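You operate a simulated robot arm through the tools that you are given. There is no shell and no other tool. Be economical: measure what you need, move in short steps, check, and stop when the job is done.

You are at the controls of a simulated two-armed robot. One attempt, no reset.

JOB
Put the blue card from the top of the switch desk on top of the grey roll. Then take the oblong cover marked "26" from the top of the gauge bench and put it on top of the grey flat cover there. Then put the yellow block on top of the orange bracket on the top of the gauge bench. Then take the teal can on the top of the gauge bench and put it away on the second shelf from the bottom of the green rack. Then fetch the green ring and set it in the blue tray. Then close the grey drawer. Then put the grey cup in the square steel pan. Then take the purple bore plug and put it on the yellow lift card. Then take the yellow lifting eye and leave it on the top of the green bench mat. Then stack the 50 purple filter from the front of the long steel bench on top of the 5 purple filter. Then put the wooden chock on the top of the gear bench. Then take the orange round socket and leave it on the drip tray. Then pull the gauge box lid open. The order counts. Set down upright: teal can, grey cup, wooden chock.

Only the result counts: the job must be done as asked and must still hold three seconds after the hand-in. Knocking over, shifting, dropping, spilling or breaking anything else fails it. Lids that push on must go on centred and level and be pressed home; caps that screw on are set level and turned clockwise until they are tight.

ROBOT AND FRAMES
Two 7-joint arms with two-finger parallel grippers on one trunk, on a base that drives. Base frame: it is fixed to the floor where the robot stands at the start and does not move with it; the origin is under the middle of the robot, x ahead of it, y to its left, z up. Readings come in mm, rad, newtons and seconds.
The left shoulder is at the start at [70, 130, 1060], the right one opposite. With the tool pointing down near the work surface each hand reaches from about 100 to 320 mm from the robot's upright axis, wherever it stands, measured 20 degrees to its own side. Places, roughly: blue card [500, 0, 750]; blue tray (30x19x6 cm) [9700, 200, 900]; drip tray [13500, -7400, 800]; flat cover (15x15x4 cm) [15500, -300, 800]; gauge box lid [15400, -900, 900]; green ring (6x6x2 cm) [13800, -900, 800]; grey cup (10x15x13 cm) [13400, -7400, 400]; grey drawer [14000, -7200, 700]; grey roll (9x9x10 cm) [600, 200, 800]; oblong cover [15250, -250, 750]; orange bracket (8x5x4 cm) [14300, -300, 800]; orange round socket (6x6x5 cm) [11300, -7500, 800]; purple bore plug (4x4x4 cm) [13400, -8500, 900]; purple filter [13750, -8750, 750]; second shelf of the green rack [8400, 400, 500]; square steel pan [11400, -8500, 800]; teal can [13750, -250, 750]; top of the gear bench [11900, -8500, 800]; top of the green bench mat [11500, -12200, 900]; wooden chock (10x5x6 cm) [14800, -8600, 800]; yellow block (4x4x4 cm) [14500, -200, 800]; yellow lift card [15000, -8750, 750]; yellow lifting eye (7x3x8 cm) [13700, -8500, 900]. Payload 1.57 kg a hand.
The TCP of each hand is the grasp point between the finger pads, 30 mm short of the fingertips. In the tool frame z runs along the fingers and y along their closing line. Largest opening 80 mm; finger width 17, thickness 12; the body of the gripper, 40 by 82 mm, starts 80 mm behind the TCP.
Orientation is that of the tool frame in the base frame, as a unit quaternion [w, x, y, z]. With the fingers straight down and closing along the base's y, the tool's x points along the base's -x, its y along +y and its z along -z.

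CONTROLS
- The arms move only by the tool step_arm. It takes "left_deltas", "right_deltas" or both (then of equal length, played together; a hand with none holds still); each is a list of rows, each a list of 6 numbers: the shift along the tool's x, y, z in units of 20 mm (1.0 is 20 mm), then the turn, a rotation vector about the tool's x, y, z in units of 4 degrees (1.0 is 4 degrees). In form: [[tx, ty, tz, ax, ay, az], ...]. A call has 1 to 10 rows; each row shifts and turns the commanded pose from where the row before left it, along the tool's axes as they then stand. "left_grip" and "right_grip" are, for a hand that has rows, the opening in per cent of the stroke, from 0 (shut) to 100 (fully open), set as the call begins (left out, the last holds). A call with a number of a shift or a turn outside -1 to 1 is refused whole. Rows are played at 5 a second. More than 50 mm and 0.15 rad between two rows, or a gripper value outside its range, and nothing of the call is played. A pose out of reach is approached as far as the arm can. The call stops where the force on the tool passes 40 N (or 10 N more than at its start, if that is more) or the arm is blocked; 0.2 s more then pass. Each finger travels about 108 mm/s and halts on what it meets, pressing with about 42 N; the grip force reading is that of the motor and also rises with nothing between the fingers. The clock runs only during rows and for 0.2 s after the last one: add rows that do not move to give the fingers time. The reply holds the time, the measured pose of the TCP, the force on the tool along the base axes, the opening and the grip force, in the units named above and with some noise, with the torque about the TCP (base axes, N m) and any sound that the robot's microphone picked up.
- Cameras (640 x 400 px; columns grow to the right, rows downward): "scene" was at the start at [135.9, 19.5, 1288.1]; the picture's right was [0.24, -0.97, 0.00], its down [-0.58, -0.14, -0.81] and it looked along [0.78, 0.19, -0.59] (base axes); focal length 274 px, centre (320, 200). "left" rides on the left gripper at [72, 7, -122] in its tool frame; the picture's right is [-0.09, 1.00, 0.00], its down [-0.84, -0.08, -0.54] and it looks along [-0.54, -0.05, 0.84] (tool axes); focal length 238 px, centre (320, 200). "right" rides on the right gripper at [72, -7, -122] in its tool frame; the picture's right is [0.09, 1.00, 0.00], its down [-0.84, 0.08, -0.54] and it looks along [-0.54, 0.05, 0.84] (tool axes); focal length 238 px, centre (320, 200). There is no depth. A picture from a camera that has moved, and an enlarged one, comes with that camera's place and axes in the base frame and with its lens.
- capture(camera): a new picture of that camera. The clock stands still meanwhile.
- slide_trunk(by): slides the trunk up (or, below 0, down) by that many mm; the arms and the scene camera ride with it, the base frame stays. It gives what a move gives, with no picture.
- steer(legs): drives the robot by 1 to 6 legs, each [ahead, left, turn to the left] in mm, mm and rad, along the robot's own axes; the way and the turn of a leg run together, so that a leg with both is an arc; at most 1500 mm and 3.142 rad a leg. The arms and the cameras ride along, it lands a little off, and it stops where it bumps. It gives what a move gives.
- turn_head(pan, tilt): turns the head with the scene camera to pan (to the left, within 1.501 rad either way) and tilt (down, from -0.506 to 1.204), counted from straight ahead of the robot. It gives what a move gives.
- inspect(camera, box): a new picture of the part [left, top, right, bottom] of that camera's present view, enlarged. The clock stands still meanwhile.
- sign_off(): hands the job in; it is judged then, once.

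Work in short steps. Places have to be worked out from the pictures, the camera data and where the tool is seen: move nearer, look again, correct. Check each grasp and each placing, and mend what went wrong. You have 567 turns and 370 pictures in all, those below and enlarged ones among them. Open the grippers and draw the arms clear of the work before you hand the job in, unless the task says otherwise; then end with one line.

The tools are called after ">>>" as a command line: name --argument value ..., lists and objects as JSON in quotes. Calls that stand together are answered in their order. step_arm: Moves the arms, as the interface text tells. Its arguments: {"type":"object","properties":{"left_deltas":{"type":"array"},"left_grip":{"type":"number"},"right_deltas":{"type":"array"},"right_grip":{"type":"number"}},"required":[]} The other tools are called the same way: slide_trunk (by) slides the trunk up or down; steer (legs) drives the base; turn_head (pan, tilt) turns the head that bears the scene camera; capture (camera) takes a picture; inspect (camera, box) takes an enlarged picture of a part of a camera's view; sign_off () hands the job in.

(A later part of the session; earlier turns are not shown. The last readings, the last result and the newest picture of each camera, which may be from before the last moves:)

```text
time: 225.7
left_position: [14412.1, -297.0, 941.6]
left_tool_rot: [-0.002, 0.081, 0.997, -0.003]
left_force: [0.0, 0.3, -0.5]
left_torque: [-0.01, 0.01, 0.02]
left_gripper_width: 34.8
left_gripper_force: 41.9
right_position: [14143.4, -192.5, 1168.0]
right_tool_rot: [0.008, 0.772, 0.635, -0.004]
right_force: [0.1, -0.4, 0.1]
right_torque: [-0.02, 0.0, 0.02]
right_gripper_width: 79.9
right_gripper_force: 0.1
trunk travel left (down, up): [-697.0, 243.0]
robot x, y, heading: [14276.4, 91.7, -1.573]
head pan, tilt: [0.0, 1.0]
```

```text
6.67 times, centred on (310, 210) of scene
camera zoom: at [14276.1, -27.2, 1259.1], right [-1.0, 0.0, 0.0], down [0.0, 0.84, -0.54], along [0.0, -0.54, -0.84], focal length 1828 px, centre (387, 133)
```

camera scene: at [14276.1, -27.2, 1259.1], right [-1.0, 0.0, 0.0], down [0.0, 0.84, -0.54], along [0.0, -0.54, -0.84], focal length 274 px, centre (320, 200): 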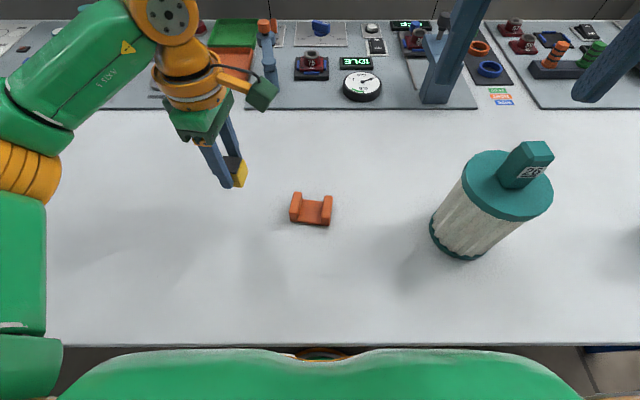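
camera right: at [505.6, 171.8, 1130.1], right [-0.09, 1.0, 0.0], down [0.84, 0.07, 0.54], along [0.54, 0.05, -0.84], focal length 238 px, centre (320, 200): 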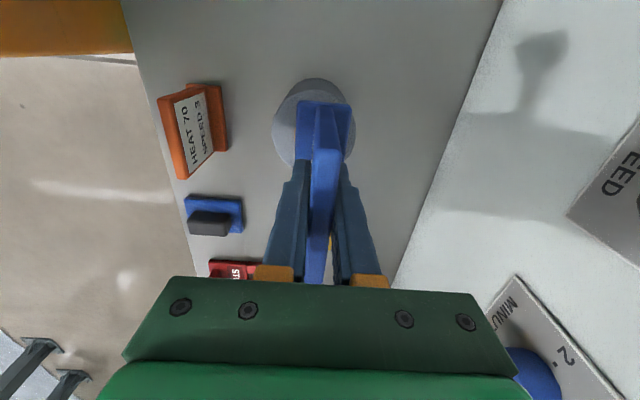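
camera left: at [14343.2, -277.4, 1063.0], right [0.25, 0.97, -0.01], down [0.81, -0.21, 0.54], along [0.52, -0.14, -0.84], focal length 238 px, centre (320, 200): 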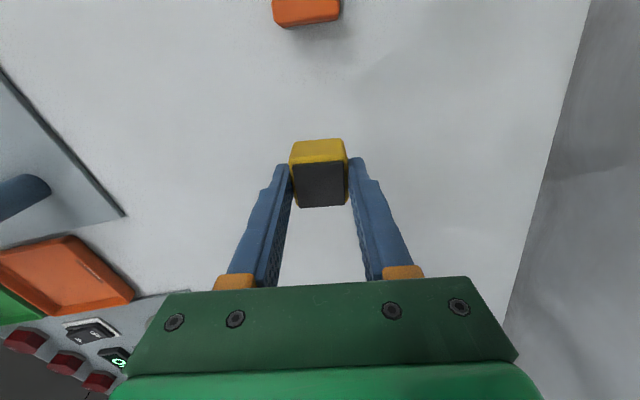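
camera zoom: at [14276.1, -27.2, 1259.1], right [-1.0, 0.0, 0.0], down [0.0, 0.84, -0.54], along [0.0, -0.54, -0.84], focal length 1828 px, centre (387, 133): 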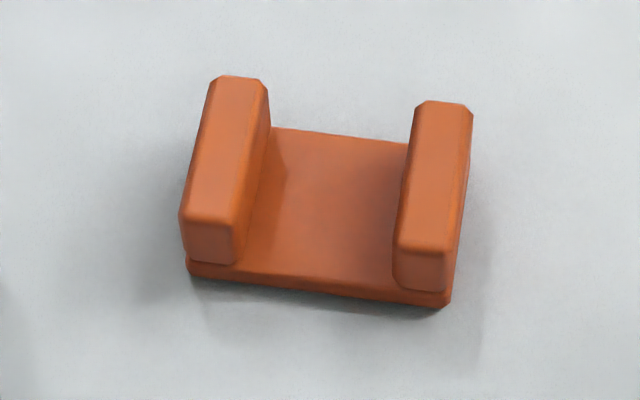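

Bracket centre ≈[14292,−278], yaw −8.3°. Move the block above it.

>>> step_arm --left_deltas '[[1, 0, 0, 0, 0, -0.25], [1, 0, 0, 0, 0, 0], [1, 0, 0, 0, 0, 0], [1, 0, 0, 0, 0, 0], [1, 0, 0, 0, 0, 0], [1, -0.03, 0, 0, 0, 0], [0.08, 0, 0, 0, 0, 0], [0, 0, 0, 0, 0, 0]]'

>>> capture --camera "left"

>>> inspect --camera "scene" --box '[250, 150, 370, 240]'

```text
time: 227.5
left_position: [14291.4, -281.3, 941.3]
left_tool_rot: [0.0, 0.072, 0.997, -0.003]
left_force: [0.0, 0.0, -0.2]
left_torque: [0.01, -0.03, 0.03]
left_gripper_width: 34.8
left_gripper_force: 42.5
right_position: [14141.7, -194.9, 1168.9]
right_tool_rot: [0.007, 0.772, 0.635, -0.002]
right_force: [0.3, -0.8, -0.2]
right_torque: [-0.02, -0.01, 0.02]
right_gripper_width: 80.1
right_gripper_force: 0.0
trunk travel left (down, up): [-697.0, 243.0]
robot x, y, heading: [14274.7, 91.2, -1.572]
head pan, tilt: [0.0, 1.0]
```

```text
293 pictures are left
camera left: at [14222.4, -263.0, 1063.3], right [0.24, 0.97, -0.01], down [0.82, -0.19, 0.54], along [0.53, -0.13, -0.84], focal length 238 px, centre (320, 200)
```

left: 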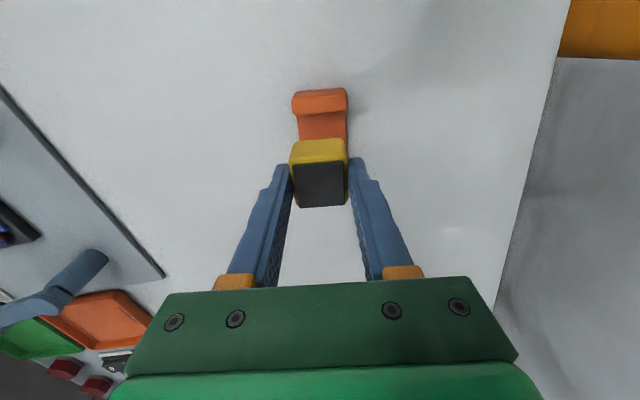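

```text
4.44 times, centred on (310, 195) of scene
camera zoom: at [14274.4, -28.9, 1259.0], right [-1.0, 0.0, 0.0], down [0.0, 0.84, -0.54], along [0.0, -0.54, -0.84], focal length 1219 px, centre (364, 222)
```

zoom: 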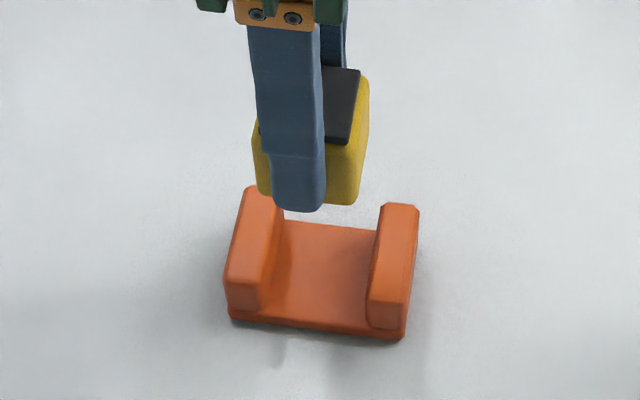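

Aligned laterally; shift 2–3 mm toward the robot and lower to just entering the slot.

>>> step_arm --left_deltas '[[0.05, 0.13, 1, 0, 0, 0], [0, 0, 0.7, 0, 0, 0], [0, 0, 0, 0, 0, 0]]'

>>> inspect --camera "scene" --box '[250, 150, 370, 240]'

>>> inspect --camera "left" --box '[250, 60, 390, 220]'

```text
time: 228.3
left_position: [14288.8, -278.0, 908.4]
left_tool_rot: [-0.001, 0.072, 0.997, -0.004]
left_force: [-0.8, -0.2, -1.0]
left_torque: [0.03, 0.0, 0.01]
left_gripper_width: 34.8
left_gripper_force: 41.9
right_position: [14140.6, -194.9, 1168.5]
right_tool_rot: [0.007, 0.772, 0.635, -0.002]
right_force: [-0.2, 0.4, 0.1]
right_torque: [0.02, -0.02, -0.03]
right_gripper_width: 80.2
right_gripper_force: 0.0
trunk travel left (down, up): [-697.0, 243.0]
robot x, y, heading: [14276.1, 94.4, -1.575]
head pan, tilt: [0.0, 1.0]
```

```text
4.44 times, centred on (310, 195) of scene
camera zoom: at [14274.3, -28.7, 1259.0], right [-1.0, 0.0, 0.0], down [0.0, 0.84, -0.54], along [0.0, -0.54, -0.84], focal length 1219 px, centre (364, 222)
```

zoom: 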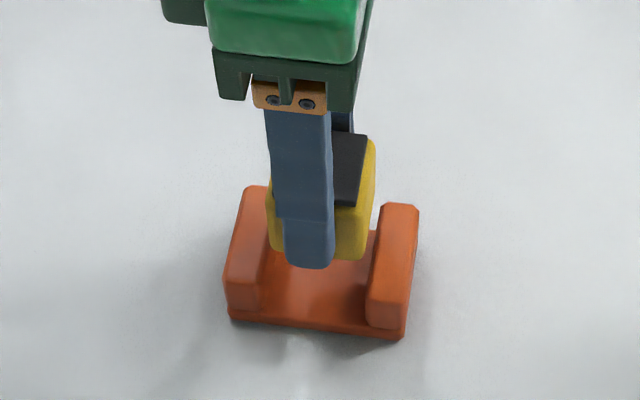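

```text
2.50 times, centred on (320, 140) of left
camera zoom: at [14219.9, -260.6, 1029.8], right [0.24, 0.97, -0.01], down [0.82, -0.19, 0.54], along [0.53, -0.13, -0.84], focal length 596 px, centre (320, 350)
```

zoom: 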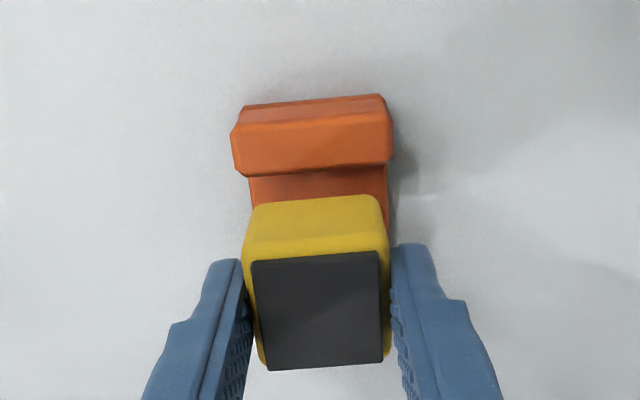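

Good. Continue down with small steps.

>>> step_arm --left_deltas '[[0, 0, 0.7, 0, 0, 0], [0, 0, 0.5, 0, 0, 0], [0, 0, 0, 0, 0, 0]]'

>>> inspect --camera "scene" --box '[250, 150, 370, 240]'

>>> step_arm --left_deltas '[[0, 0, 0.15, 0, 0, 0], [0, 0, 0.15, 0, 0, 0], [0, 0, 0, 0, 0, 0]]'

>>> step_arm --left_deltas '[[0, 0, 0.1, 0, 0, 0], [0, 0, 0.1, 0, 0, 0], [0, 0, 0, 0, 0, 0]]'

```text
time: 229.1
left_position: [14289.9, -278.7, 884.8]
left_tool_rot: [-0.001, 0.072, 0.997, -0.004]
left_force: [-0.4, -0.3, -0.6]
left_torque: [0.02, 0.0, 0.02]
left_gripper_width: 35.0
left_gripper_force: 41.2
right_position: [14142.1, -193.8, 1168.2]
right_tool_rot: [0.008, 0.772, 0.635, -0.001]
right_force: [0.5, 0.4, -0.4]
right_torque: [0.01, 0.02, 0.0]
right_gripper_width: 79.8
right_gripper_force: 0.1
trunk travel left (down, up): [-697.0, 243.0]
robot x, y, heading: [14272.4, 93.3, -1.573]
head pan, tilt: [0.0, 1.0]
```

```text
4.44 times, centred on (310, 195) of scene
camera zoom: at [14274.3, -28.8, 1259.0], right [-1.0, 0.0, 0.0], down [0.0, 0.84, -0.54], along [0.0, -0.54, -0.84], focal length 1219 px, centre (364, 222)
```

zoom: 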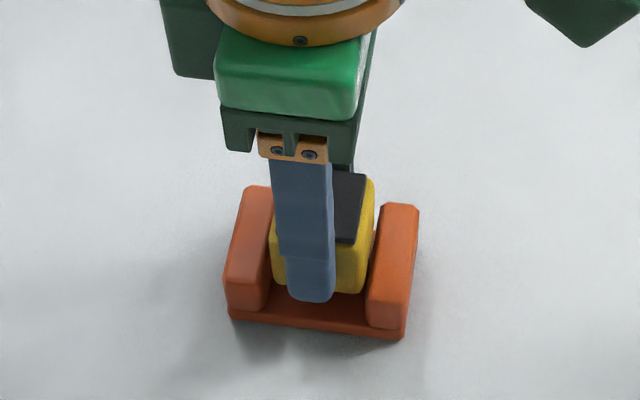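

```text
time: 229.9
left_position: [14290.1, -278.6, 876.6]
left_tool_rot: [-0.001, 0.072, 0.997, -0.004]
left_force: [0.3, 0.4, -0.5]
left_torque: [0.0, -0.01, -0.02]
left_gripper_width: 35.0
left_gripper_force: 42.4
right_position: [14141.9, -194.0, 1169.0]
right_tool_rot: [0.008, 0.772, 0.635, -0.003]
right_force: [0.5, 0.2, -1.0]
right_torque: [0.0, 0.02, 0.01]
right_gripper_width: 80.0
right_gripper_force: 0.0
trunk travel left (down, up): [-697.0, 243.0]
robot x, y, heading: [14276.5, 93.6, -1.572]
head pan, tilt: [0.0, 1.0]
```

```text
time: 230.7
left_position: [14289.1, -278.6, 872.7]
left_tool_rot: [0.0, 0.072, 0.997, -0.002]
left_force: [0.0, 0.5, -0.5]
left_torque: [0.0, -0.01, 0.02]
left_gripper_width: 35.0
left_gripper_force: 42.2
right_position: [14141.1, -194.2, 1168.3]
right_tool_rot: [0.007, 0.772, 0.635, -0.001]
right_force: [-0.1, -0.1, -0.3]
right_torque: [0.01, 0.0, 0.02]
right_gripper_width: 79.9
right_gripper_force: 0.1
trunk travel left (down, up): [-697.0, 243.0]
robot x, y, heading: [14275.5, 91.8, -1.573]
head pan, tilt: [0.0, 1.0]
```

It has entered the slot freely. A few more mm to contact.

>>> step_arm --left_deltas '[[0, 0, 0.1, 0, 0, 0], [0, 0, 0.05, 0, 0, 0], [0, 0, 0, 0, 0, 0]]'

>>> step_arm --left_deltas '[[0, 0, 0.08, 0, 0, 0], [0, 0, 0.05, 0, 0, 0], [0, 0, 0, 0, 0, 0]]'

```text
time: 231.5
left_position: [14288.7, -279.0, 869.5]
left_tool_rot: [0.0, 0.072, 0.997, -0.004]
left_force: [0.2, 0.0, -0.7]
left_torque: [0.01, 0.01, 0.02]
left_gripper_width: 35.1
left_gripper_force: 41.9
right_position: [14141.5, -194.0, 1168.2]
right_tool_rot: [0.007, 0.772, 0.636, -0.002]
right_force: [-1.2, 0.4, -0.9]
right_torque: [0.0, 0.02, 0.01]
right_gripper_width: 79.9
right_gripper_force: 0.1
trunk travel left (down, up): [-697.0, 243.0]
robot x, y, heading: [14275.8, 91.3, -1.571]
head pan, tilt: [0.0, 1.0]
```

```text
time: 232.3
left_position: [14289.4, -279.0, 869.1]
left_tool_rot: [0.0, 0.071, 0.997, -0.003]
left_force: [1.4, -2.8, 8.2]
left_torque: [0.04, -0.11, -0.04]
left_gripper_width: 35.0
left_gripper_force: 42.0
right_position: [14141.7, -191.8, 1168.7]
right_tool_rot: [0.008, 0.772, 0.635, -0.003]
right_force: [-0.2, 0.6, -0.4]
right_torque: [-0.02, -0.01, 0.0]
right_gripper_width: 80.1
right_gripper_force: 0.1
trunk travel left (down, up): [-697.0, 243.0]
robot x, y, heading: [14271.4, 93.4, -1.575]
head pan, tilt: [0.0, 1.0]
```

Contact on the saddle floor. Open and rise.

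>>> step_arm --left_deltas '[[0, 0, 0, 0, 0, 0], [0, 0, 0, 0, 0, 0], [0, 0, 0, 0, 0, 0]]' --left_grip 65

>>> step_arm --left_deltas '[[0, 0, -0.5, 0, 0, 0], [0, 0, -1, 0, 0, 0], [0, 0, -1, 0, 0, 0], [0, 0, -1, 0, 0, 0], [0, 0, -1, 0, 0, 0], [0, 0, -1, 0, 0, 0], [0, 0, -1, 0, 0, 0], [0, 0, -1, 0, 0, 0]]'

>>> capture --camera "left"

>>> inspect --camera "scene" --box '[250, 150, 370, 240]'

```text
time: 233.1
left_position: [14289.9, -277.2, 868.0]
left_tool_rot: [0.0, 0.073, 0.997, -0.004]
left_force: [0.1, 0.7, 0.2]
left_torque: [0.01, -0.01, 0.02]
left_gripper_width: 52.0
left_gripper_force: 0.0
right_position: [14141.3, -193.5, 1168.9]
right_tool_rot: [0.008, 0.772, 0.636, -0.002]
right_force: [-1.2, -0.3, 0.2]
right_torque: [0.02, 0.0, -0.01]
right_gripper_width: 80.0
right_gripper_force: 0.1
trunk travel left (down, up): [-697.0, 243.0]
robot x, y, heading: [14275.7, 95.0, -1.577]
head pan, tilt: [0.0, 1.0]
```

```text
time: 234.9
left_position: [14287.5, -276.0, 1018.6]
left_tool_rot: [0.001, 0.072, 0.997, -0.004]
left_force: [0.6, 0.1, -0.7]
left_torque: [0.0, -0.01, -0.02]
left_gripper_width: 52.2
left_gripper_force: 0.1
right_position: [14141.8, -193.6, 1167.4]
right_tool_rot: [0.007, 0.772, 0.636, -0.002]
right_force: [0.3, 0.1, 0.9]
right_torque: [0.01, -0.02, 0.02]
right_gripper_width: 79.9
right_gripper_force: 0.1
trunk travel left (down, up): [-697.0, 243.0]
robot x, y, heading: [14271.1, 88.9, -1.574]
head pan, tilt: [0.0, 1.0]
```

```text
288 pictures are left
camera left: at [14218.8, -257.9, 1139.7], right [0.24, 0.97, -0.01], down [0.82, -0.19, 0.54], along [0.53, -0.13, -0.84], focal length 238 px, centre (320, 200)
```

left: 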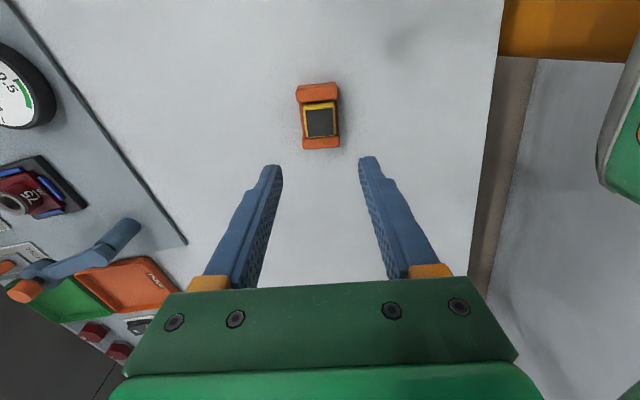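

```text
4.44 times, centred on (310, 195) of scene
camera zoom: at [14274.0, -28.4, 1259.0], right [-1.0, 0.0, 0.0], down [0.0, 0.84, -0.54], along [0.0, -0.54, -0.84], focal length 1219 px, centre (364, 222)
```

zoom: 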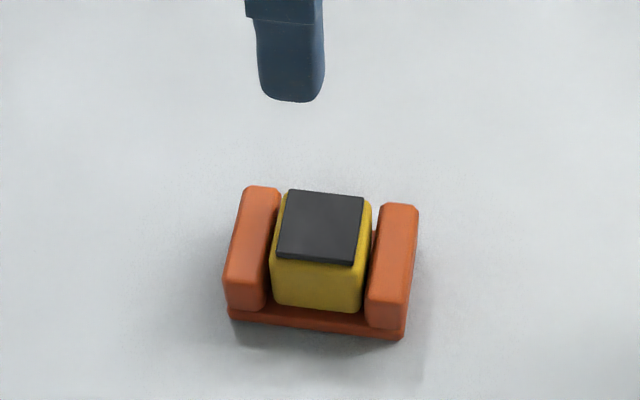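

Block is seated. Next the teal can: raise the trunk to clear the tall filter, then strafe toward x≈13600.

>>> slide_trunk --by 160

>>> steer --legs '[[-30, 0, 0], [0, -640, 0]]'

>>> turn_head --pan 0.2 --tilt 0.9

>>> capture --camera "scene"

```text
time: 236.8
left_position: [14287.7, -276.7, 1177.7]
left_tool_rot: [0.0, 0.072, 0.997, -0.003]
left_force: [0.2, 0.5, 0.5]
left_torque: [0.04, -0.01, 0.01]
left_gripper_width: 52.2
left_gripper_force: 0.1
right_position: [14141.9, -192.7, 1327.8]
right_tool_rot: [0.007, 0.772, 0.636, -0.002]
right_force: [-0.7, -0.2, 0.1]
right_torque: [0.01, -0.01, 0.0]
right_gripper_width: 80.1
right_gripper_force: 0.1
trunk travel left (down, up): [-857.0, 83.0]
robot x, y, heading: [14272.5, 91.5, -1.577]
head pan, tilt: [0.0, 1.0]
```

```text
time: 240.7
left_position: [13659.1, -244.7, 1177.4]
left_tool_rot: [0.0, 0.074, 0.997, -0.004]
left_force: [0.2, 0.0, -0.5]
left_torque: [0.01, 0.02, 0.0]
left_gripper_width: 51.9
left_gripper_force: 0.0
right_position: [13512.0, -160.3, 1329.0]
right_tool_rot: [0.008, 0.773, 0.635, -0.002]
right_force: [0.5, 0.1, 0.3]
right_torque: [0.0, -0.02, 0.02]
right_gripper_width: 80.0
right_gripper_force: 0.1
trunk travel left (down, up): [-857.0, 83.0]
robot x, y, heading: [13644.0, 123.2, -1.576]
head pan, tilt: [0.0, 1.0]
```

```text
time: 241.4
left_position: [13657.2, -245.9, 1177.9]
left_tool_rot: [-0.001, 0.073, 0.997, -0.003]
left_force: [0.3, -0.2, 0.4]
left_torque: [-0.01, 0.01, -0.02]
left_gripper_width: 52.2
left_gripper_force: 0.0
right_position: [13512.1, -161.6, 1328.5]
right_tool_rot: [0.007, 0.773, 0.634, -0.002]
right_force: [0.4, 1.0, -0.2]
right_torque: [-0.01, -0.01, 0.02]
right_gripper_width: 79.8
right_gripper_force: 0.1
trunk travel left (down, up): [-857.0, 83.0]
robot x, y, heading: [13643.0, 125.1, -1.578]
head pan, tilt: [0.201, 0.901]
```

```text
286 pictures are left
camera scene: at [13658.9, -0.8, 1426.2], right [-0.98, -0.19, 0.0], down [-0.15, 0.77, -0.62], along [0.12, -0.61, -0.78], focal length 274 px, centre (320, 200)
```

scene: 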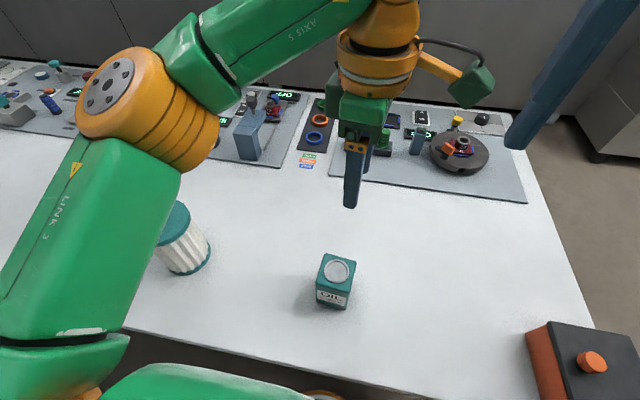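

The teal can is a square tin "OIL". Zoom.

>>> inspect --camera "scene" --box '[290, 240, 390, 320]'

>>> capture --camera "left"

```text
5.00 times, centred on (340, 280) of scene
camera zoom: at [13658.9, -0.8, 1426.2], right [-0.98, -0.19, 0.0], down [-0.15, 0.77, -0.62], along [0.12, -0.61, -0.78], focal length 1371 px, centre (220, -200)
```

zoom: 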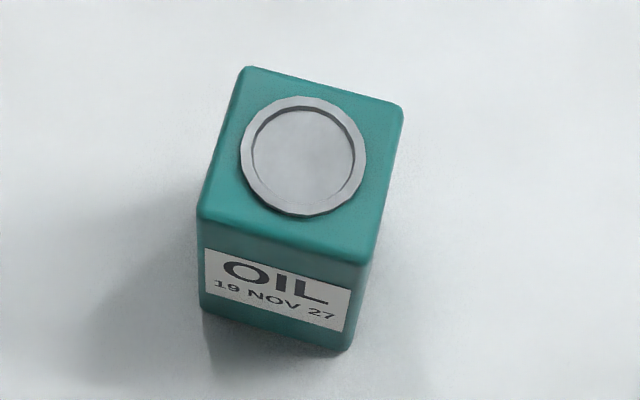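

```text
284 pictures are left
camera left: at [13588.3, -225.9, 1299.4], right [0.24, 0.97, -0.01], down [0.82, -0.2, 0.54], along [0.53, -0.13, -0.84], focal length 238 px, centre (320, 200)
```

left: 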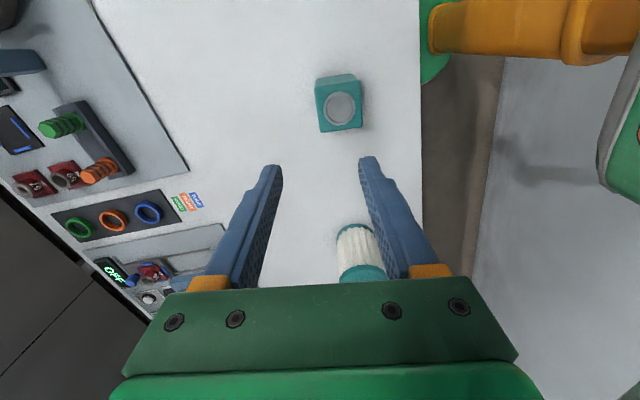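

Can: 66 mm square, ~80 high, centre ≈[13671,−234], yaw −4.5°. For the rack shelf I'll grasp it with the tool pitched ~48° forward. Reposition the base and turn the wrist back.

>>> steer --legs '[[-60, 0, 0], [0, -100, 0]]'

>>> step_arm --left_deltas '[[0, 0, 0, 0, 0, 1], [0, 0, 0, 0, 0, 1], [0, 0, 0, 0, 0, 1], [0, 0, 0, 0, 0, 1], [0, 0, 0, 0, 0, 1], [0, 0, 0, 0, 0, 1], [0, 0, 0, 0, 0, 1], [0, 0, 0, 0, 0, 1], [0, 0, 0, 0, 0, 1], [0, 0, 0, 0, 0, 1]]' --left_grip 100

>>> step_arm --left_deltas '[[0, 0, 0, 0, 0, 1], [0, 0, 0, 0, 0, 1], [0, 0, 0, 0, 0, 1], [0, 0, 0, 0, 0, 1], [0, 0, 0, 0, 0, 1], [0, 0, 0, 0, 0, 1], [0, 0, 0, 0, 0, 1], [0, 0, 0, 0, 0, 1], [0, 0, 0, 0, 0, 1], [0, 0, 0, 0, 0, 1]]'

>>> step_arm --left_deltas '[[0, 0, 0, 0, 0, 1], [0, 0, 0, 0, 0, 0.5], [0, 0, 0, 0, -1, 0], [0, 0, 0, 0, -1, 0], [0, 0, 0, 0, -1, 0], [0, 0, 0, 0, -1, 0], [0, 0, 0, 0, -1, 0], [0, 0, 0, 0, -1, 0]]'

>>> step_arm --left_deltas '[[0, 0, 0, 0, -1, 0], [0, 0, 0, 0, -1, 0], [0, 0, 0, 0, -1, 0], [0, 0, 0, 0, -1, 0], [0, 0, 0, 0, -1, 0], [0, 0, 0, 0, -1, 0]]'

>>> capture --camera "scene"

>>> capture --camera "left"

```text
time: 243.2
left_position: [13564.6, -184.9, 1178.0]
left_tool_rot: [-0.003, 0.074, 0.997, -0.003]
left_force: [0.2, -0.7, 0.4]
left_torque: [0.01, 0.02, -0.01]
left_gripper_width: 51.9
left_gripper_force: 0.0
right_position: [13418.5, -102.5, 1328.6]
right_tool_rot: [0.006, 0.773, 0.635, -0.004]
right_force: [0.6, -0.7, 0.9]
right_torque: [0.02, 0.07, 0.02]
right_gripper_width: 80.0
right_gripper_force: 0.0
trunk travel left (down, up): [-857.0, 83.0]
robot x, y, heading: [13543.2, 185.3, -1.574]
head pan, tilt: [0.201, 0.901]
```

```text
time: 245.4
left_position: [13558.0, -181.9, 1178.1]
left_tool_rot: [0.001, 0.41, 0.912, -0.003]
left_force: [-0.1, -0.3, 0.4]
left_torque: [-0.01, -0.02, -0.01]
left_gripper_width: 79.9
left_gripper_force: 0.1
right_position: [13412.2, -98.8, 1328.1]
right_tool_rot: [0.007, 0.773, 0.635, -0.002]
right_force: [1.3, -0.7, 1.0]
right_torque: [-0.01, -0.01, -0.02]
right_gripper_width: 79.9
right_gripper_force: 0.1
trunk travel left (down, up): [-857.0, 83.0]
robot x, y, heading: [13543.8, 183.9, -1.58]
head pan, tilt: [0.201, 0.901]
```

```text
time: 247.6
left_position: [13558.7, -183.0, 1177.4]
left_tool_rot: [0.001, 0.698, 0.716, -0.002]
left_force: [0.0, 0.2, -0.3]
left_torque: [-0.02, -0.02, -0.01]
left_gripper_width: 79.9
left_gripper_force: 0.0
right_position: [13411.8, -98.5, 1327.1]
right_tool_rot: [0.007, 0.773, 0.634, -0.001]
right_force: [0.0, 0.2, 0.2]
right_torque: [-0.02, 0.0, -0.03]
right_gripper_width: 80.1
right_gripper_force: 0.2
trunk travel left (down, up): [-857.0, 83.0]
robot x, y, heading: [13546.7, 188.7, -1.578]
head pan, tilt: [0.201, 0.901]
```

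```text
time: 249.4
left_position: [13558.5, -183.6, 1178.6]
left_tool_rot: [0.144, 0.716, 0.665, -0.155]
left_force: [0.4, -0.9, -0.4]
left_torque: [0.0, 0.02, 0.0]
left_gripper_width: 80.2
left_gripper_force: 0.0
right_position: [13412.8, -99.2, 1327.9]
right_tool_rot: [0.007, 0.773, 0.635, -0.002]
right_force: [-0.1, 0.1, 0.2]
right_torque: [-0.01, 0.04, -0.02]
right_gripper_width: 79.9
right_gripper_force: 0.0
trunk travel left (down, up): [-857.0, 83.0]
robot x, y, heading: [13544.9, 185.7, -1.578]
head pan, tilt: [0.201, 0.901]
```

```text
time: 250.8
left_position: [13557.7, -182.7, 1176.1]
left_tool_rot: [0.277, 0.669, 0.62, -0.301]
left_force: [-0.4, 0.1, -0.5]
left_torque: [-0.01, -0.03, -0.02]
left_gripper_width: 79.8
left_gripper_force: 0.1
right_position: [13411.7, -100.1, 1328.7]
right_tool_rot: [0.007, 0.773, 0.635, -0.001]
right_force: [-0.3, -0.1, 0.0]
right_torque: [-0.02, 0.0, -0.03]
right_gripper_width: 80.0
right_gripper_force: 0.0
trunk travel left (down, up): [-857.0, 83.0]
robot x, y, heading: [13549.0, 186.7, -1.575]
head pan, tilt: [0.201, 0.901]
```

```text
283 pictures are left
camera scene: at [13559.3, 61.0, 1426.2], right [-0.98, -0.19, 0.0], down [-0.15, 0.77, -0.62], along [0.12, -0.61, -0.78], focal length 274 px, centre (320, 200)
```

scene: 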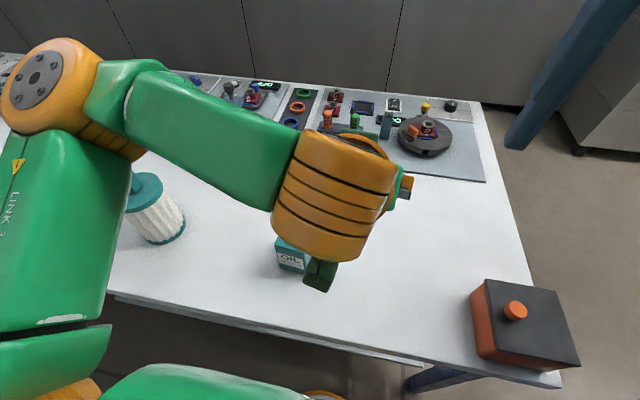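

```text
282 pictures are left
camera left: at [13575.9, -44.7, 1204.3], right [0.99, -0.14, 0.07], down [-0.09, -0.14, 0.99], along [-0.13, -0.98, -0.15], focal length 238 px, centre (320, 200)
```

left: 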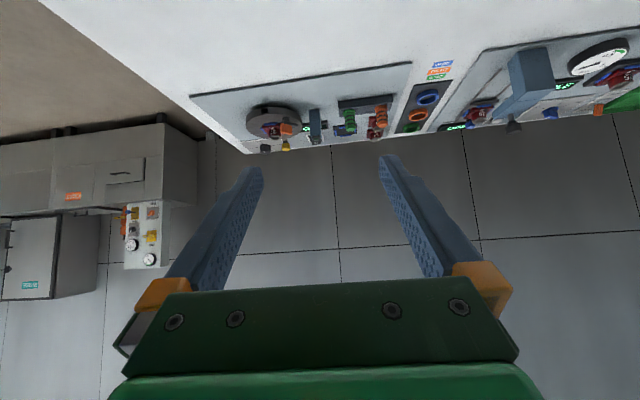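

Tool pitched 48°, closing along x. Lower the trunk and move to the pre-grasp point behind the can.

>>> slide_trunk --by -160

>>> step_arm --left_deltas '[[0.64, 0.83, 0.12, 0, 0, 0], [0.64, 0.83, 0.12, 0, 0, 0], [0.64, 0.83, 0.12, 0, 0, 0], [0.64, 0.83, 0.12, 0, 0, 0], [0.64, 0.84, 0.12, 0, 0, 0], [0.64, 0.84, 0.12, 0, 0, 0], [0.63, 0.84, 0.1, 0, 0, 0], [0, 0, 0, 0, 0, 0]]'

>>> capture --camera "left"

>>> capture --camera "scene"

```text
time: 252.6
left_position: [13556.8, -183.6, 1017.7]
left_tool_rot: [0.279, 0.669, 0.62, -0.3]
left_force: [0.3, 0.4, 0.9]
left_torque: [0.0, 0.01, -0.04]
left_gripper_width: 80.2
left_gripper_force: 0.2
right_position: [13411.1, -99.3, 1167.8]
right_tool_rot: [0.007, 0.772, 0.635, -0.002]
right_force: [-0.2, -0.5, 0.0]
right_torque: [0.01, 0.0, -0.03]
right_gripper_width: 79.8
right_gripper_force: 0.2
trunk travel left (down, up): [-697.0, 243.0]
robot x, y, heading: [13543.6, 182.0, -1.573]
head pan, tilt: [0.201, 0.901]
```

```text
time: 254.4
left_position: [13646.0, -197.0, 957.0]
left_tool_rot: [0.279, 0.669, 0.62, -0.301]
left_force: [0.7, -0.6, 3.3]
left_torque: [-0.08, -0.16, -0.03]
left_gripper_width: 79.9
left_gripper_force: 0.1
left hand out of reach, approached as far as the arm can: row 4, 5, 6, 7
right_position: [13410.7, -99.0, 1167.7]
right_tool_rot: [0.008, 0.773, 0.635, -0.003]
right_force: [-0.8, -0.2, 0.8]
right_torque: [-0.01, 0.02, -0.01]
right_gripper_width: 80.1
right_gripper_force: 0.1
trunk travel left (down, up): [-697.0, 243.0]
robot x, y, heading: [13544.3, 187.1, -1.578]
head pan, tilt: [0.201, 0.901]
```

```text
281 pictures are left
camera left: at [13663.8, -58.0, 983.2], right [0.99, -0.14, 0.07], down [-0.09, -0.14, 0.99], along [-0.12, -0.98, -0.15], focal length 238 px, centre (320, 200)
```

left: 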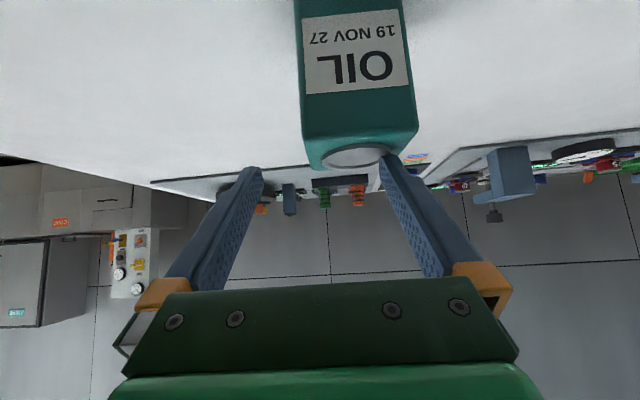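

```text
280 pictures are left
camera scene: at [13559.2, 61.3, 1266.3], right [-0.98, -0.19, 0.0], down [-0.15, 0.77, -0.62], along [0.12, -0.61, -0.78], focal length 274 px, centre (320, 200)
```

scene: 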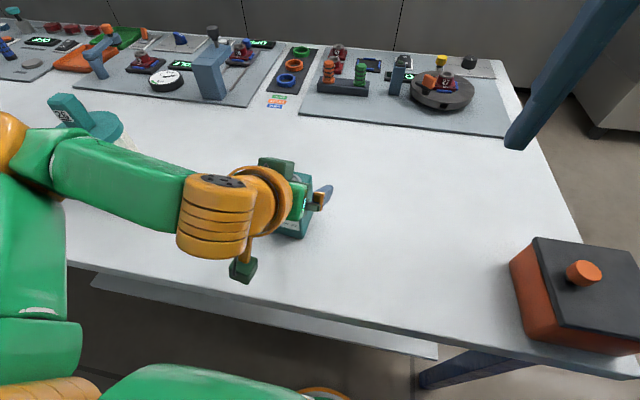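

Pre-grasp is too close to the body; back the base 90 mm and extend the hand by the same.

>>> steer --legs '[[-90, 0, 0]]'

>>> step_arm --left_deltas '[[-0.745, 0.086, 0.837, 0, 0, 0], [-0.745, 0.086, 0.837, 0, 0, 0], [-0.745, 0.086, 0.837, 0, 0, 0], [-0.745, 0.086, 0.837, 0, 0, 0], [0, 0, 0, 0, 0, 0]]'

>>> capture --camera "left"

```text
time: 255.2
left_position: [13647.7, -177.2, 960.2]
left_tool_rot: [0.284, 0.665, 0.619, -0.305]
left_force: [-0.9, 0.5, 0.6]
left_torque: [0.01, 0.02, -0.01]
left_gripper_width: 80.0
left_gripper_force: 0.1
right_position: [13412.2, -78.6, 1167.9]
right_tool_rot: [0.007, 0.773, 0.635, -0.002]
right_force: [-1.0, -0.5, 0.2]
right_torque: [-0.02, 0.01, -0.04]
right_gripper_width: 80.0
right_gripper_force: 0.1
trunk travel left (down, up): [-697.0, 243.0]
robot x, y, heading: [13542.7, 206.9, -1.573]
head pan, tilt: [0.201, 0.901]
stopped in leg 1: the force on the tool passed its limit at 47 N (the readings are from after the stop); the commanded pose is now the measured one
```

```text
time: 256.4
left_position: [13647.9, -265.5, 961.5]
left_tool_rot: [0.285, 0.665, 0.619, -0.305]
left_force: [0.3, 0.4, 0.4]
left_torque: [0.01, 0.03, -0.02]
left_gripper_width: 79.8
left_gripper_force: 0.1
right_position: [13412.2, -76.1, 1167.5]
right_tool_rot: [0.008, 0.773, 0.634, -0.003]
right_force: [-0.2, -0.1, 0.3]
right_torque: [0.0, -0.01, 0.03]
right_gripper_width: 79.8
right_gripper_force: 0.0
trunk travel left (down, up): [-697.0, 243.0]
robot x, y, heading: [13546.1, 210.1, -1.574]
head pan, tilt: [0.201, 0.901]
```

```text
279 pictures are left
camera left: at [13665.8, -126.5, 986.3], right [0.99, -0.13, 0.07], down [-0.09, -0.13, 0.99], along [-0.12, -0.98, -0.14], focal length 238 px, centre (320, 200)
```

left: 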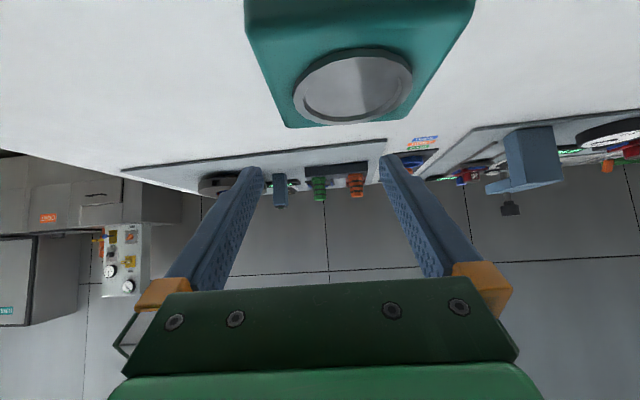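

Something touched during that move. Check the scene (filter, can) before going on.

>>> turn_head --pan 0.6 --tilt 0.8

>>> capture --camera "scene"

>>> turn_head --pan 0.2 --tilt 0.9

>>> capture --camera "scene"

```text
time: 257.3
left_position: [13647.6, -265.6, 962.1]
left_tool_rot: [0.284, 0.665, 0.619, -0.305]
left_force: [0.0, 0.7, 0.3]
left_torque: [0.0, 0.02, 0.04]
left_gripper_width: 80.0
left_gripper_force: 0.0
right_position: [13410.6, -77.1, 1167.1]
right_tool_rot: [0.008, 0.773, 0.635, -0.002]
right_force: [0.4, -0.3, -0.4]
right_torque: [0.01, 0.04, 0.01]
right_gripper_width: 79.9
right_gripper_force: 0.0
trunk travel left (down, up): [-697.0, 243.0]
robot x, y, heading: [13542.2, 211.3, -1.57]
head pan, tilt: [0.6, 0.799]
```

```text
278 pictures are left
camera scene: at [13590.1, 91.1, 1274.1], right [-0.83, -0.56, 0.0], down [-0.4, 0.59, -0.7], along [0.39, -0.58, -0.72], focal length 274 px, centre (320, 200)
```

scene: 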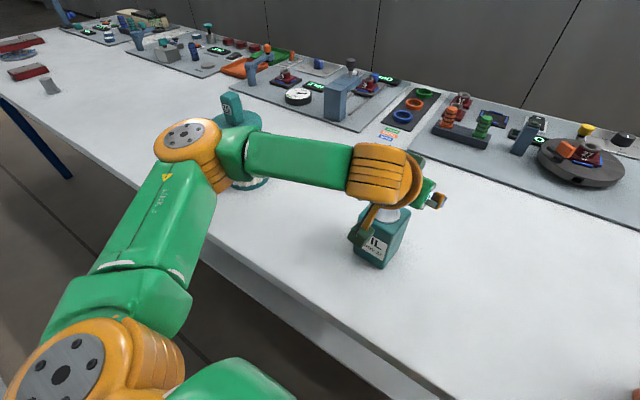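

```text
time: 258.2
left_position: [13648.6, -265.3, 961.1]
left_tool_rot: [0.284, 0.666, 0.619, -0.305]
left_force: [-1.2, 0.5, -0.5]
left_torque: [0.02, 0.03, 0.02]
left_gripper_width: 79.9
left_gripper_force: 0.0
right_position: [13412.7, -77.1, 1168.2]
right_tool_rot: [0.007, 0.773, 0.634, -0.002]
right_force: [-0.7, -1.2, -0.8]
right_torque: [-0.02, 0.0, 0.0]
right_gripper_width: 80.0
right_gripper_force: 0.1
trunk travel left (down, up): [-697.0, 243.0]
robot x, y, heading: [13545.1, 206.9, -1.575]
head pan, tilt: [0.201, 0.901]
```

```text
277 pictures are left
camera scene: at [13559.8, 84.0, 1266.2], right [-0.98, -0.2, 0.0], down [-0.15, 0.77, -0.62], along [0.12, -0.61, -0.78], focal length 274 px, centre (320, 200)
```

scene: 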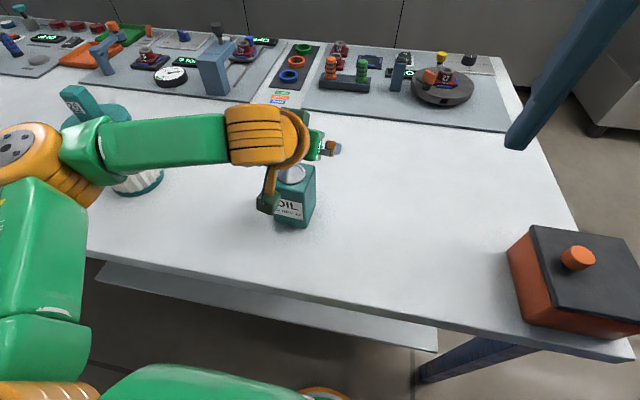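

My elbow is close to the tall filter. I'll use the right arm for the can instead: raise trunk straight up, lift the left hand, and shift the base left.

>>> slide_trunk --by 200

>>> steer --legs '[[-20, 0, 0], [0, 255, 0]]'

>>> turn_head --pan -0.1 --tilt 0.9

>>> capture --camera "scene"

```text
time: 260.4
left_position: [13648.3, -265.6, 1162.1]
left_tool_rot: [0.284, 0.666, 0.619, -0.305]
left_force: [0.2, -1.0, -0.1]
left_torque: [0.02, 0.0, -0.01]
left_gripper_width: 79.9
left_gripper_force: 0.1
right_position: [13413.1, -76.7, 1367.9]
right_tool_rot: [0.007, 0.773, 0.635, -0.002]
right_force: [0.2, -0.4, -0.4]
right_torque: [0.01, -0.02, 0.01]
right_gripper_width: 79.9
right_gripper_force: 0.1
trunk travel left (down, up): [-897.0, 43.0]
robot x, y, heading: [13544.9, 207.5, -1.578]
head pan, tilt: [0.201, 0.901]
```

```text
time: 262.6
left_position: [13906.8, -248.8, 1162.6]
left_tool_rot: [0.285, 0.668, 0.616, -0.305]
left_force: [-1.2, -0.8, 0.5]
left_torque: [-0.03, -0.02, 0.0]
left_gripper_width: 80.0
left_gripper_force: 0.1
right_position: [13670.3, -57.5, 1367.5]
right_tool_rot: [0.008, 0.775, 0.632, -0.001]
right_force: [0.2, -0.2, 0.0]
right_torque: [0.0, 0.02, 0.04]
right_gripper_width: 80.1
right_gripper_force: 0.0
trunk travel left (down, up): [-897.0, 43.0]
robot x, y, heading: [13808.0, 228.3, -1.583]
head pan, tilt: [0.201, 0.901]
```

```text
time: 263.4
left_position: [13909.5, -247.9, 1161.0]
left_tool_rot: [0.284, 0.668, 0.617, -0.306]
left_force: [-0.2, 0.7, 0.4]
left_torque: [0.01, -0.01, -0.03]
left_gripper_width: 80.0
left_gripper_force: 0.2
right_position: [13674.4, -57.4, 1367.7]
right_tool_rot: [0.007, 0.774, 0.633, -0.003]
right_force: [1.0, 0.5, 0.1]
right_torque: [0.01, 0.0, 0.01]
right_gripper_width: 80.0
right_gripper_force: 0.1
trunk travel left (down, up): [-897.0, 43.0]
robot x, y, heading: [13806.3, 228.6, -1.584]
head pan, tilt: [-0.099, 0.901]
```

```text
276 pictures are left
camera scene: at [13800.6, 101.4, 1466.2], right [-0.99, 0.11, 0.0], down [0.08, 0.78, -0.62], along [-0.07, -0.62, -0.78], focal length 274 px, centre (320, 200)
```

scene: 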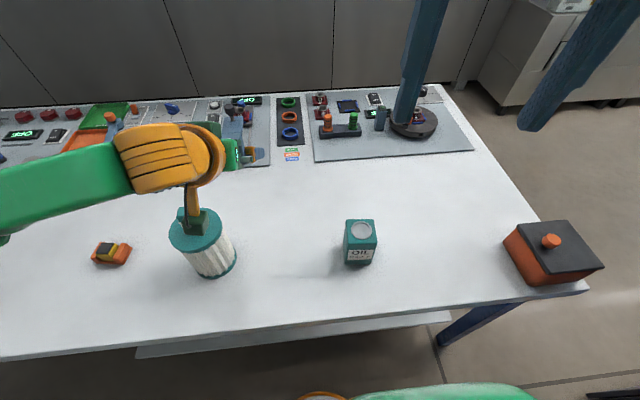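

The can is clear. Raise/retract the left hand away from the filter while I yaw and pitch the right hand.

>>> step_arm --left_deltas '[[-0.48, 0, -0.96, 0, 0, 0], [-0.48, 0, -0.96, 0, 0, 0], [-0.48, 0, -0.96, 0, 0, 0], [-0.48, 0, -0.96, 0, 0, 0], [-0.48, 0, -0.96, 0, 0, 0], [-0.48, 0, -0.96, 0, 0, 0], [-0.48, 0, -0.96, 0, 0, 0], [-0.48, 0, -0.96, 0, 0, 0], [0, 0, 0, 0, 0, 0], [0, 0, 0, 0, 0, 0]]' --right_deltas '[[0, 0, 0, 0, 0, -0.85], [0, 0, 0, 0, 0, -0.85], [0, 0, 0, 0, -1, 0], [0, 0, 0, 0, -1, 0], [0, 0, 0, 0, -1, 0], [0, 0, 0, 0, -1, 0], [0, 0, 0, 0, -1, 0], [0, 0, 0, 0, -1, 0], [0, 0, 0, 0, -1, 0], [0, 0, 0, 0, -1, 0]]'

>>> step_arm --right_deltas '[[0, 0, 0, 0, -1, 0], [0, 0, 0, 0, -1, 0], [0, 0, 0, 0, -1, 0], [0, 0, 0, 0, -1, 0]]'

>>> capture --camera "right"

```text
time: 265.6
left_position: [13914.4, -183.0, 1319.1]
left_tool_rot: [0.283, 0.668, 0.616, -0.307]
left_force: [-0.2, -1.1, 0.4]
left_torque: [0.02, 0.01, -0.01]
left_gripper_width: 79.9
left_gripper_force: 0.0
right_position: [13672.8, -57.1, 1368.2]
right_tool_rot: [0.195, 0.706, 0.649, -0.206]
right_force: [0.0, 0.2, -0.4]
right_torque: [-0.03, 0.01, 0.02]
right_gripper_width: 80.1
right_gripper_force: 0.0
trunk travel left (down, up): [-897.0, 43.0]
robot x, y, heading: [13807.0, 228.5, -1.584]
head pan, tilt: [-0.099, 0.901]
```

```text
time: 266.6
left_position: [13915.0, -182.0, 1320.4]
left_tool_rot: [0.283, 0.668, 0.616, -0.307]
left_force: [-0.5, 0.0, 0.3]
left_torque: [-0.02, -0.01, 0.01]
left_gripper_width: 80.0
left_gripper_force: 0.0
right_position: [13673.5, -57.3, 1367.4]
right_tool_rot: [0.282, 0.671, 0.615, -0.302]
right_force: [-0.6, 0.0, -1.1]
right_torque: [-0.03, 0.0, 0.01]
right_gripper_width: 79.9
right_gripper_force: 0.0
trunk travel left (down, up): [-897.0, 43.0]
robot x, y, heading: [13808.8, 225.9, -1.586]
head pan, tilt: [-0.099, 0.901]
```

```text
275 pictures are left
camera right: at [13678.8, 81.6, 1393.7], right [1.0, -0.02, -0.06], down [0.06, -0.15, 0.99], along [-0.03, -0.99, -0.15], focal length 238 px, centre (320, 200)
```

right: 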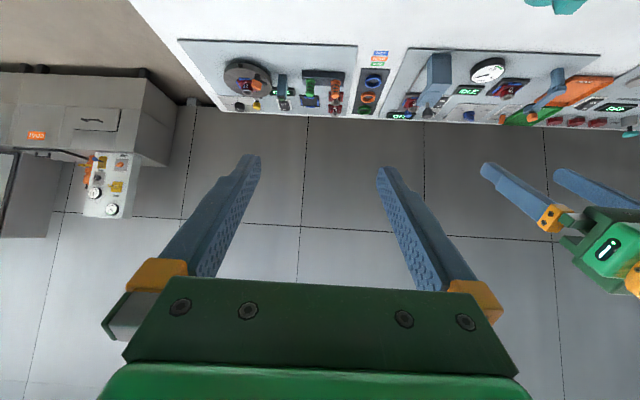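

Lower the trunk 150 and bring the right hand toward the pre-grasp point.

>>> slide_trunk --by -150

>>> step_arm --right_deltas '[[0.585, 0.013, 0.96, 0, 0, 0], [0.585, 0.013, 0.96, 0, 0, 0], [0.585, 0.013, 0.96, 0, 0, 0], [0.585, 0.013, 0.96, 0, 0, 0], [0.585, 0.013, 0.96, 0, 0, 0], [0.585, 0.013, 0.96, 0, 0, 0], [0.585, 0.013, 0.96, 0, 0, 0], [0.585, 0.013, 0.96, 0, 0, 0], [0.585, 0.013, 0.96, 0, 0, 0], [0.585, 0.013, 0.96, 0, 0, 0]]' --right_grip 100

>>> capture --camera "right"

>>> capture --camera "scene"

```text
time: 268.4
left_position: [13915.2, -181.5, 1169.8]
left_tool_rot: [0.284, 0.668, 0.617, -0.306]
left_force: [-0.5, -0.5, -1.1]
left_torque: [0.03, 0.01, 0.02]
left_gripper_width: 80.2
left_gripper_force: 0.0
right_position: [13672.9, -56.6, 1217.2]
right_tool_rot: [0.283, 0.671, 0.616, -0.301]
right_force: [-0.5, 0.1, 0.2]
right_torque: [-0.01, 0.01, 0.01]
right_gripper_width: 80.2
right_gripper_force: 0.0
trunk travel left (down, up): [-747.0, 193.0]
robot x, y, heading: [13806.8, 228.2, -1.586]
head pan, tilt: [-0.099, 0.901]
```

```text
time: 270.6
left_position: [13914.4, -183.2, 1170.4]
left_tool_rot: [0.284, 0.668, 0.617, -0.306]
left_force: [-0.5, 0.2, 0.6]
left_torque: [0.04, 0.05, 0.0]
left_gripper_width: 80.2
left_gripper_force: 0.0
right_position: [13683.7, -150.1, 1019.9]
right_tool_rot: [0.282, 0.671, 0.615, -0.302]
right_force: [-0.7, -0.6, -0.1]
right_torque: [0.01, -0.01, -0.01]
right_gripper_width: 80.0
right_gripper_force: 0.1
right hand out of reach, approached as far as the arm can: row 6, 7, 8, 9
trunk travel left (down, up): [-747.0, 193.0]
robot x, y, heading: [13807.3, 228.6, -1.586]
head pan, tilt: [-0.099, 0.901]
```

```text
274 pictures are left
camera right: at [13688.7, -11.0, 1045.5], right [1.0, -0.02, -0.06], down [0.06, -0.15, 0.99], along [-0.03, -0.99, -0.15], focal length 238 px, centre (320, 200)
```

right: 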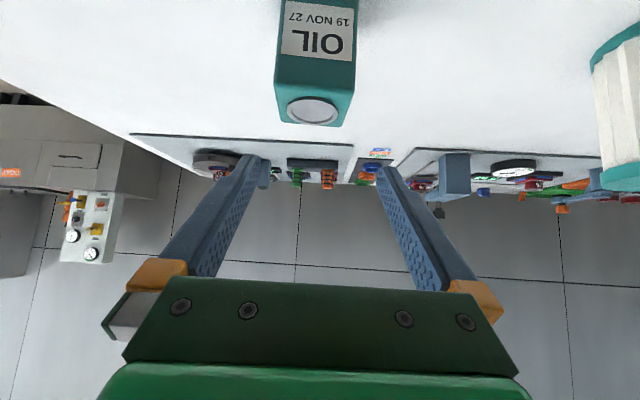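

```text
273 pictures are left
camera scene: at [13800.2, 100.7, 1316.2], right [-0.99, 0.11, 0.0], down [0.09, 0.78, -0.62], along [-0.07, -0.62, -0.78], focal length 274 px, centre (320, 200)
```

scene: 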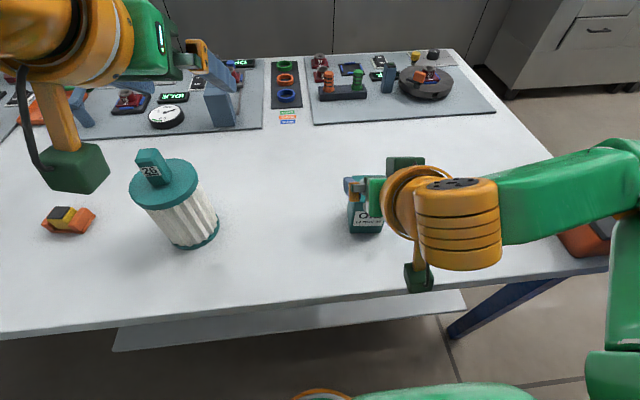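

Triangulating, the can is ~110 tall (top z≈930), centre ≈[13670,−222]. Back up the base 50 mm for reach and go to the pre-grasp.

>>> steer --legs '[[-50, 0, 0]]'

>>> step_arm --right_deltas '[[-0.084, 0.096, 0.886, 0, 0, 0], [-0.084, 0.096, 0.886, 0, 0, 0], [-0.084, 0.096, 0.886, 0, 0, 0], [-0.084, 0.096, 0.886, 0, 0, 0], [-0.084, 0.096, 0.886, 0, 0, 0], [0, 0, 0, 0, 0, 0]]'

>>> capture --camera "right"

>>> capture --camera "scene"

```text
time: 271.5
left_position: [13915.1, -137.8, 1167.3]
left_tool_rot: [0.282, 0.668, 0.618, -0.304]
left_force: [-0.1, 0.0, -0.5]
left_torque: [0.04, 0.0, -0.01]
left_gripper_width: 79.9
left_gripper_force: 0.1
right_position: [13683.5, -103.6, 1017.2]
right_tool_rot: [0.28, 0.672, 0.616, -0.3]
right_force: [0.7, -0.1, -1.3]
right_torque: [0.03, 0.05, 0.03]
right_gripper_width: 80.0
right_gripper_force: 0.1
trunk travel left (down, up): [-747.0, 193.0]
robot x, y, heading: [13807.6, 280.6, -1.584]
head pan, tilt: [-0.099, 0.901]
```

```text
time: 272.9
left_position: [13915.8, -132.4, 1170.6]
left_tool_rot: [0.284, 0.667, 0.616, -0.307]
left_force: [0.3, -0.1, 0.4]
left_torque: [0.0, -0.04, -0.01]
left_gripper_width: 79.9
left_gripper_force: 0.1
right_position: [13687.1, -171.0, 967.7]
right_tool_rot: [0.282, 0.671, 0.616, -0.302]
right_force: [0.0, 0.3, -1.0]
right_torque: [0.03, 0.01, 0.01]
right_gripper_width: 80.1
right_gripper_force: 0.1
trunk travel left (down, up): [-747.0, 193.0]
robot x, y, heading: [13808.5, 279.5, -1.581]
head pan, tilt: [-0.099, 0.901]
```

```text
272 pictures are left
camera right: at [13692.5, -30.9, 993.6], right [1.0, -0.02, -0.06], down [0.06, -0.15, 0.99], along [-0.03, -0.99, -0.15], focal length 238 px, centre (320, 200)
```

right: 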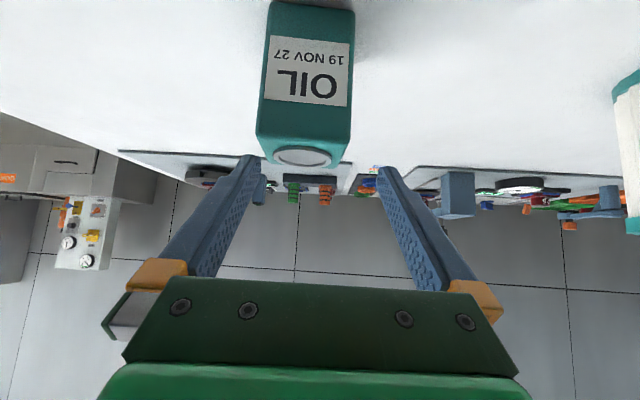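

```text
271 pictures are left
camera scene: at [13800.9, 152.2, 1316.3], right [-0.99, 0.11, 0.0], down [0.09, 0.78, -0.62], along [-0.07, -0.62, -0.78], focal length 274 px, centre (320, 200)
```

scene: 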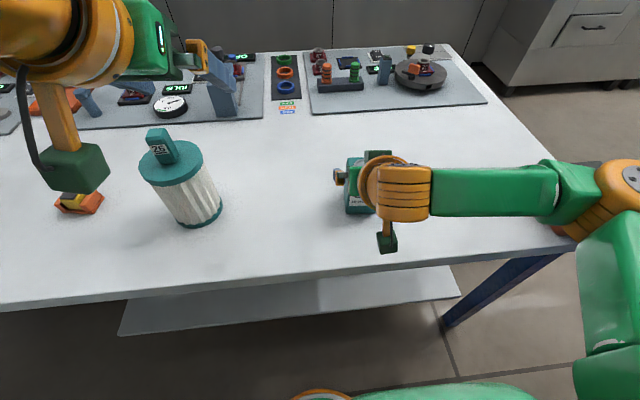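

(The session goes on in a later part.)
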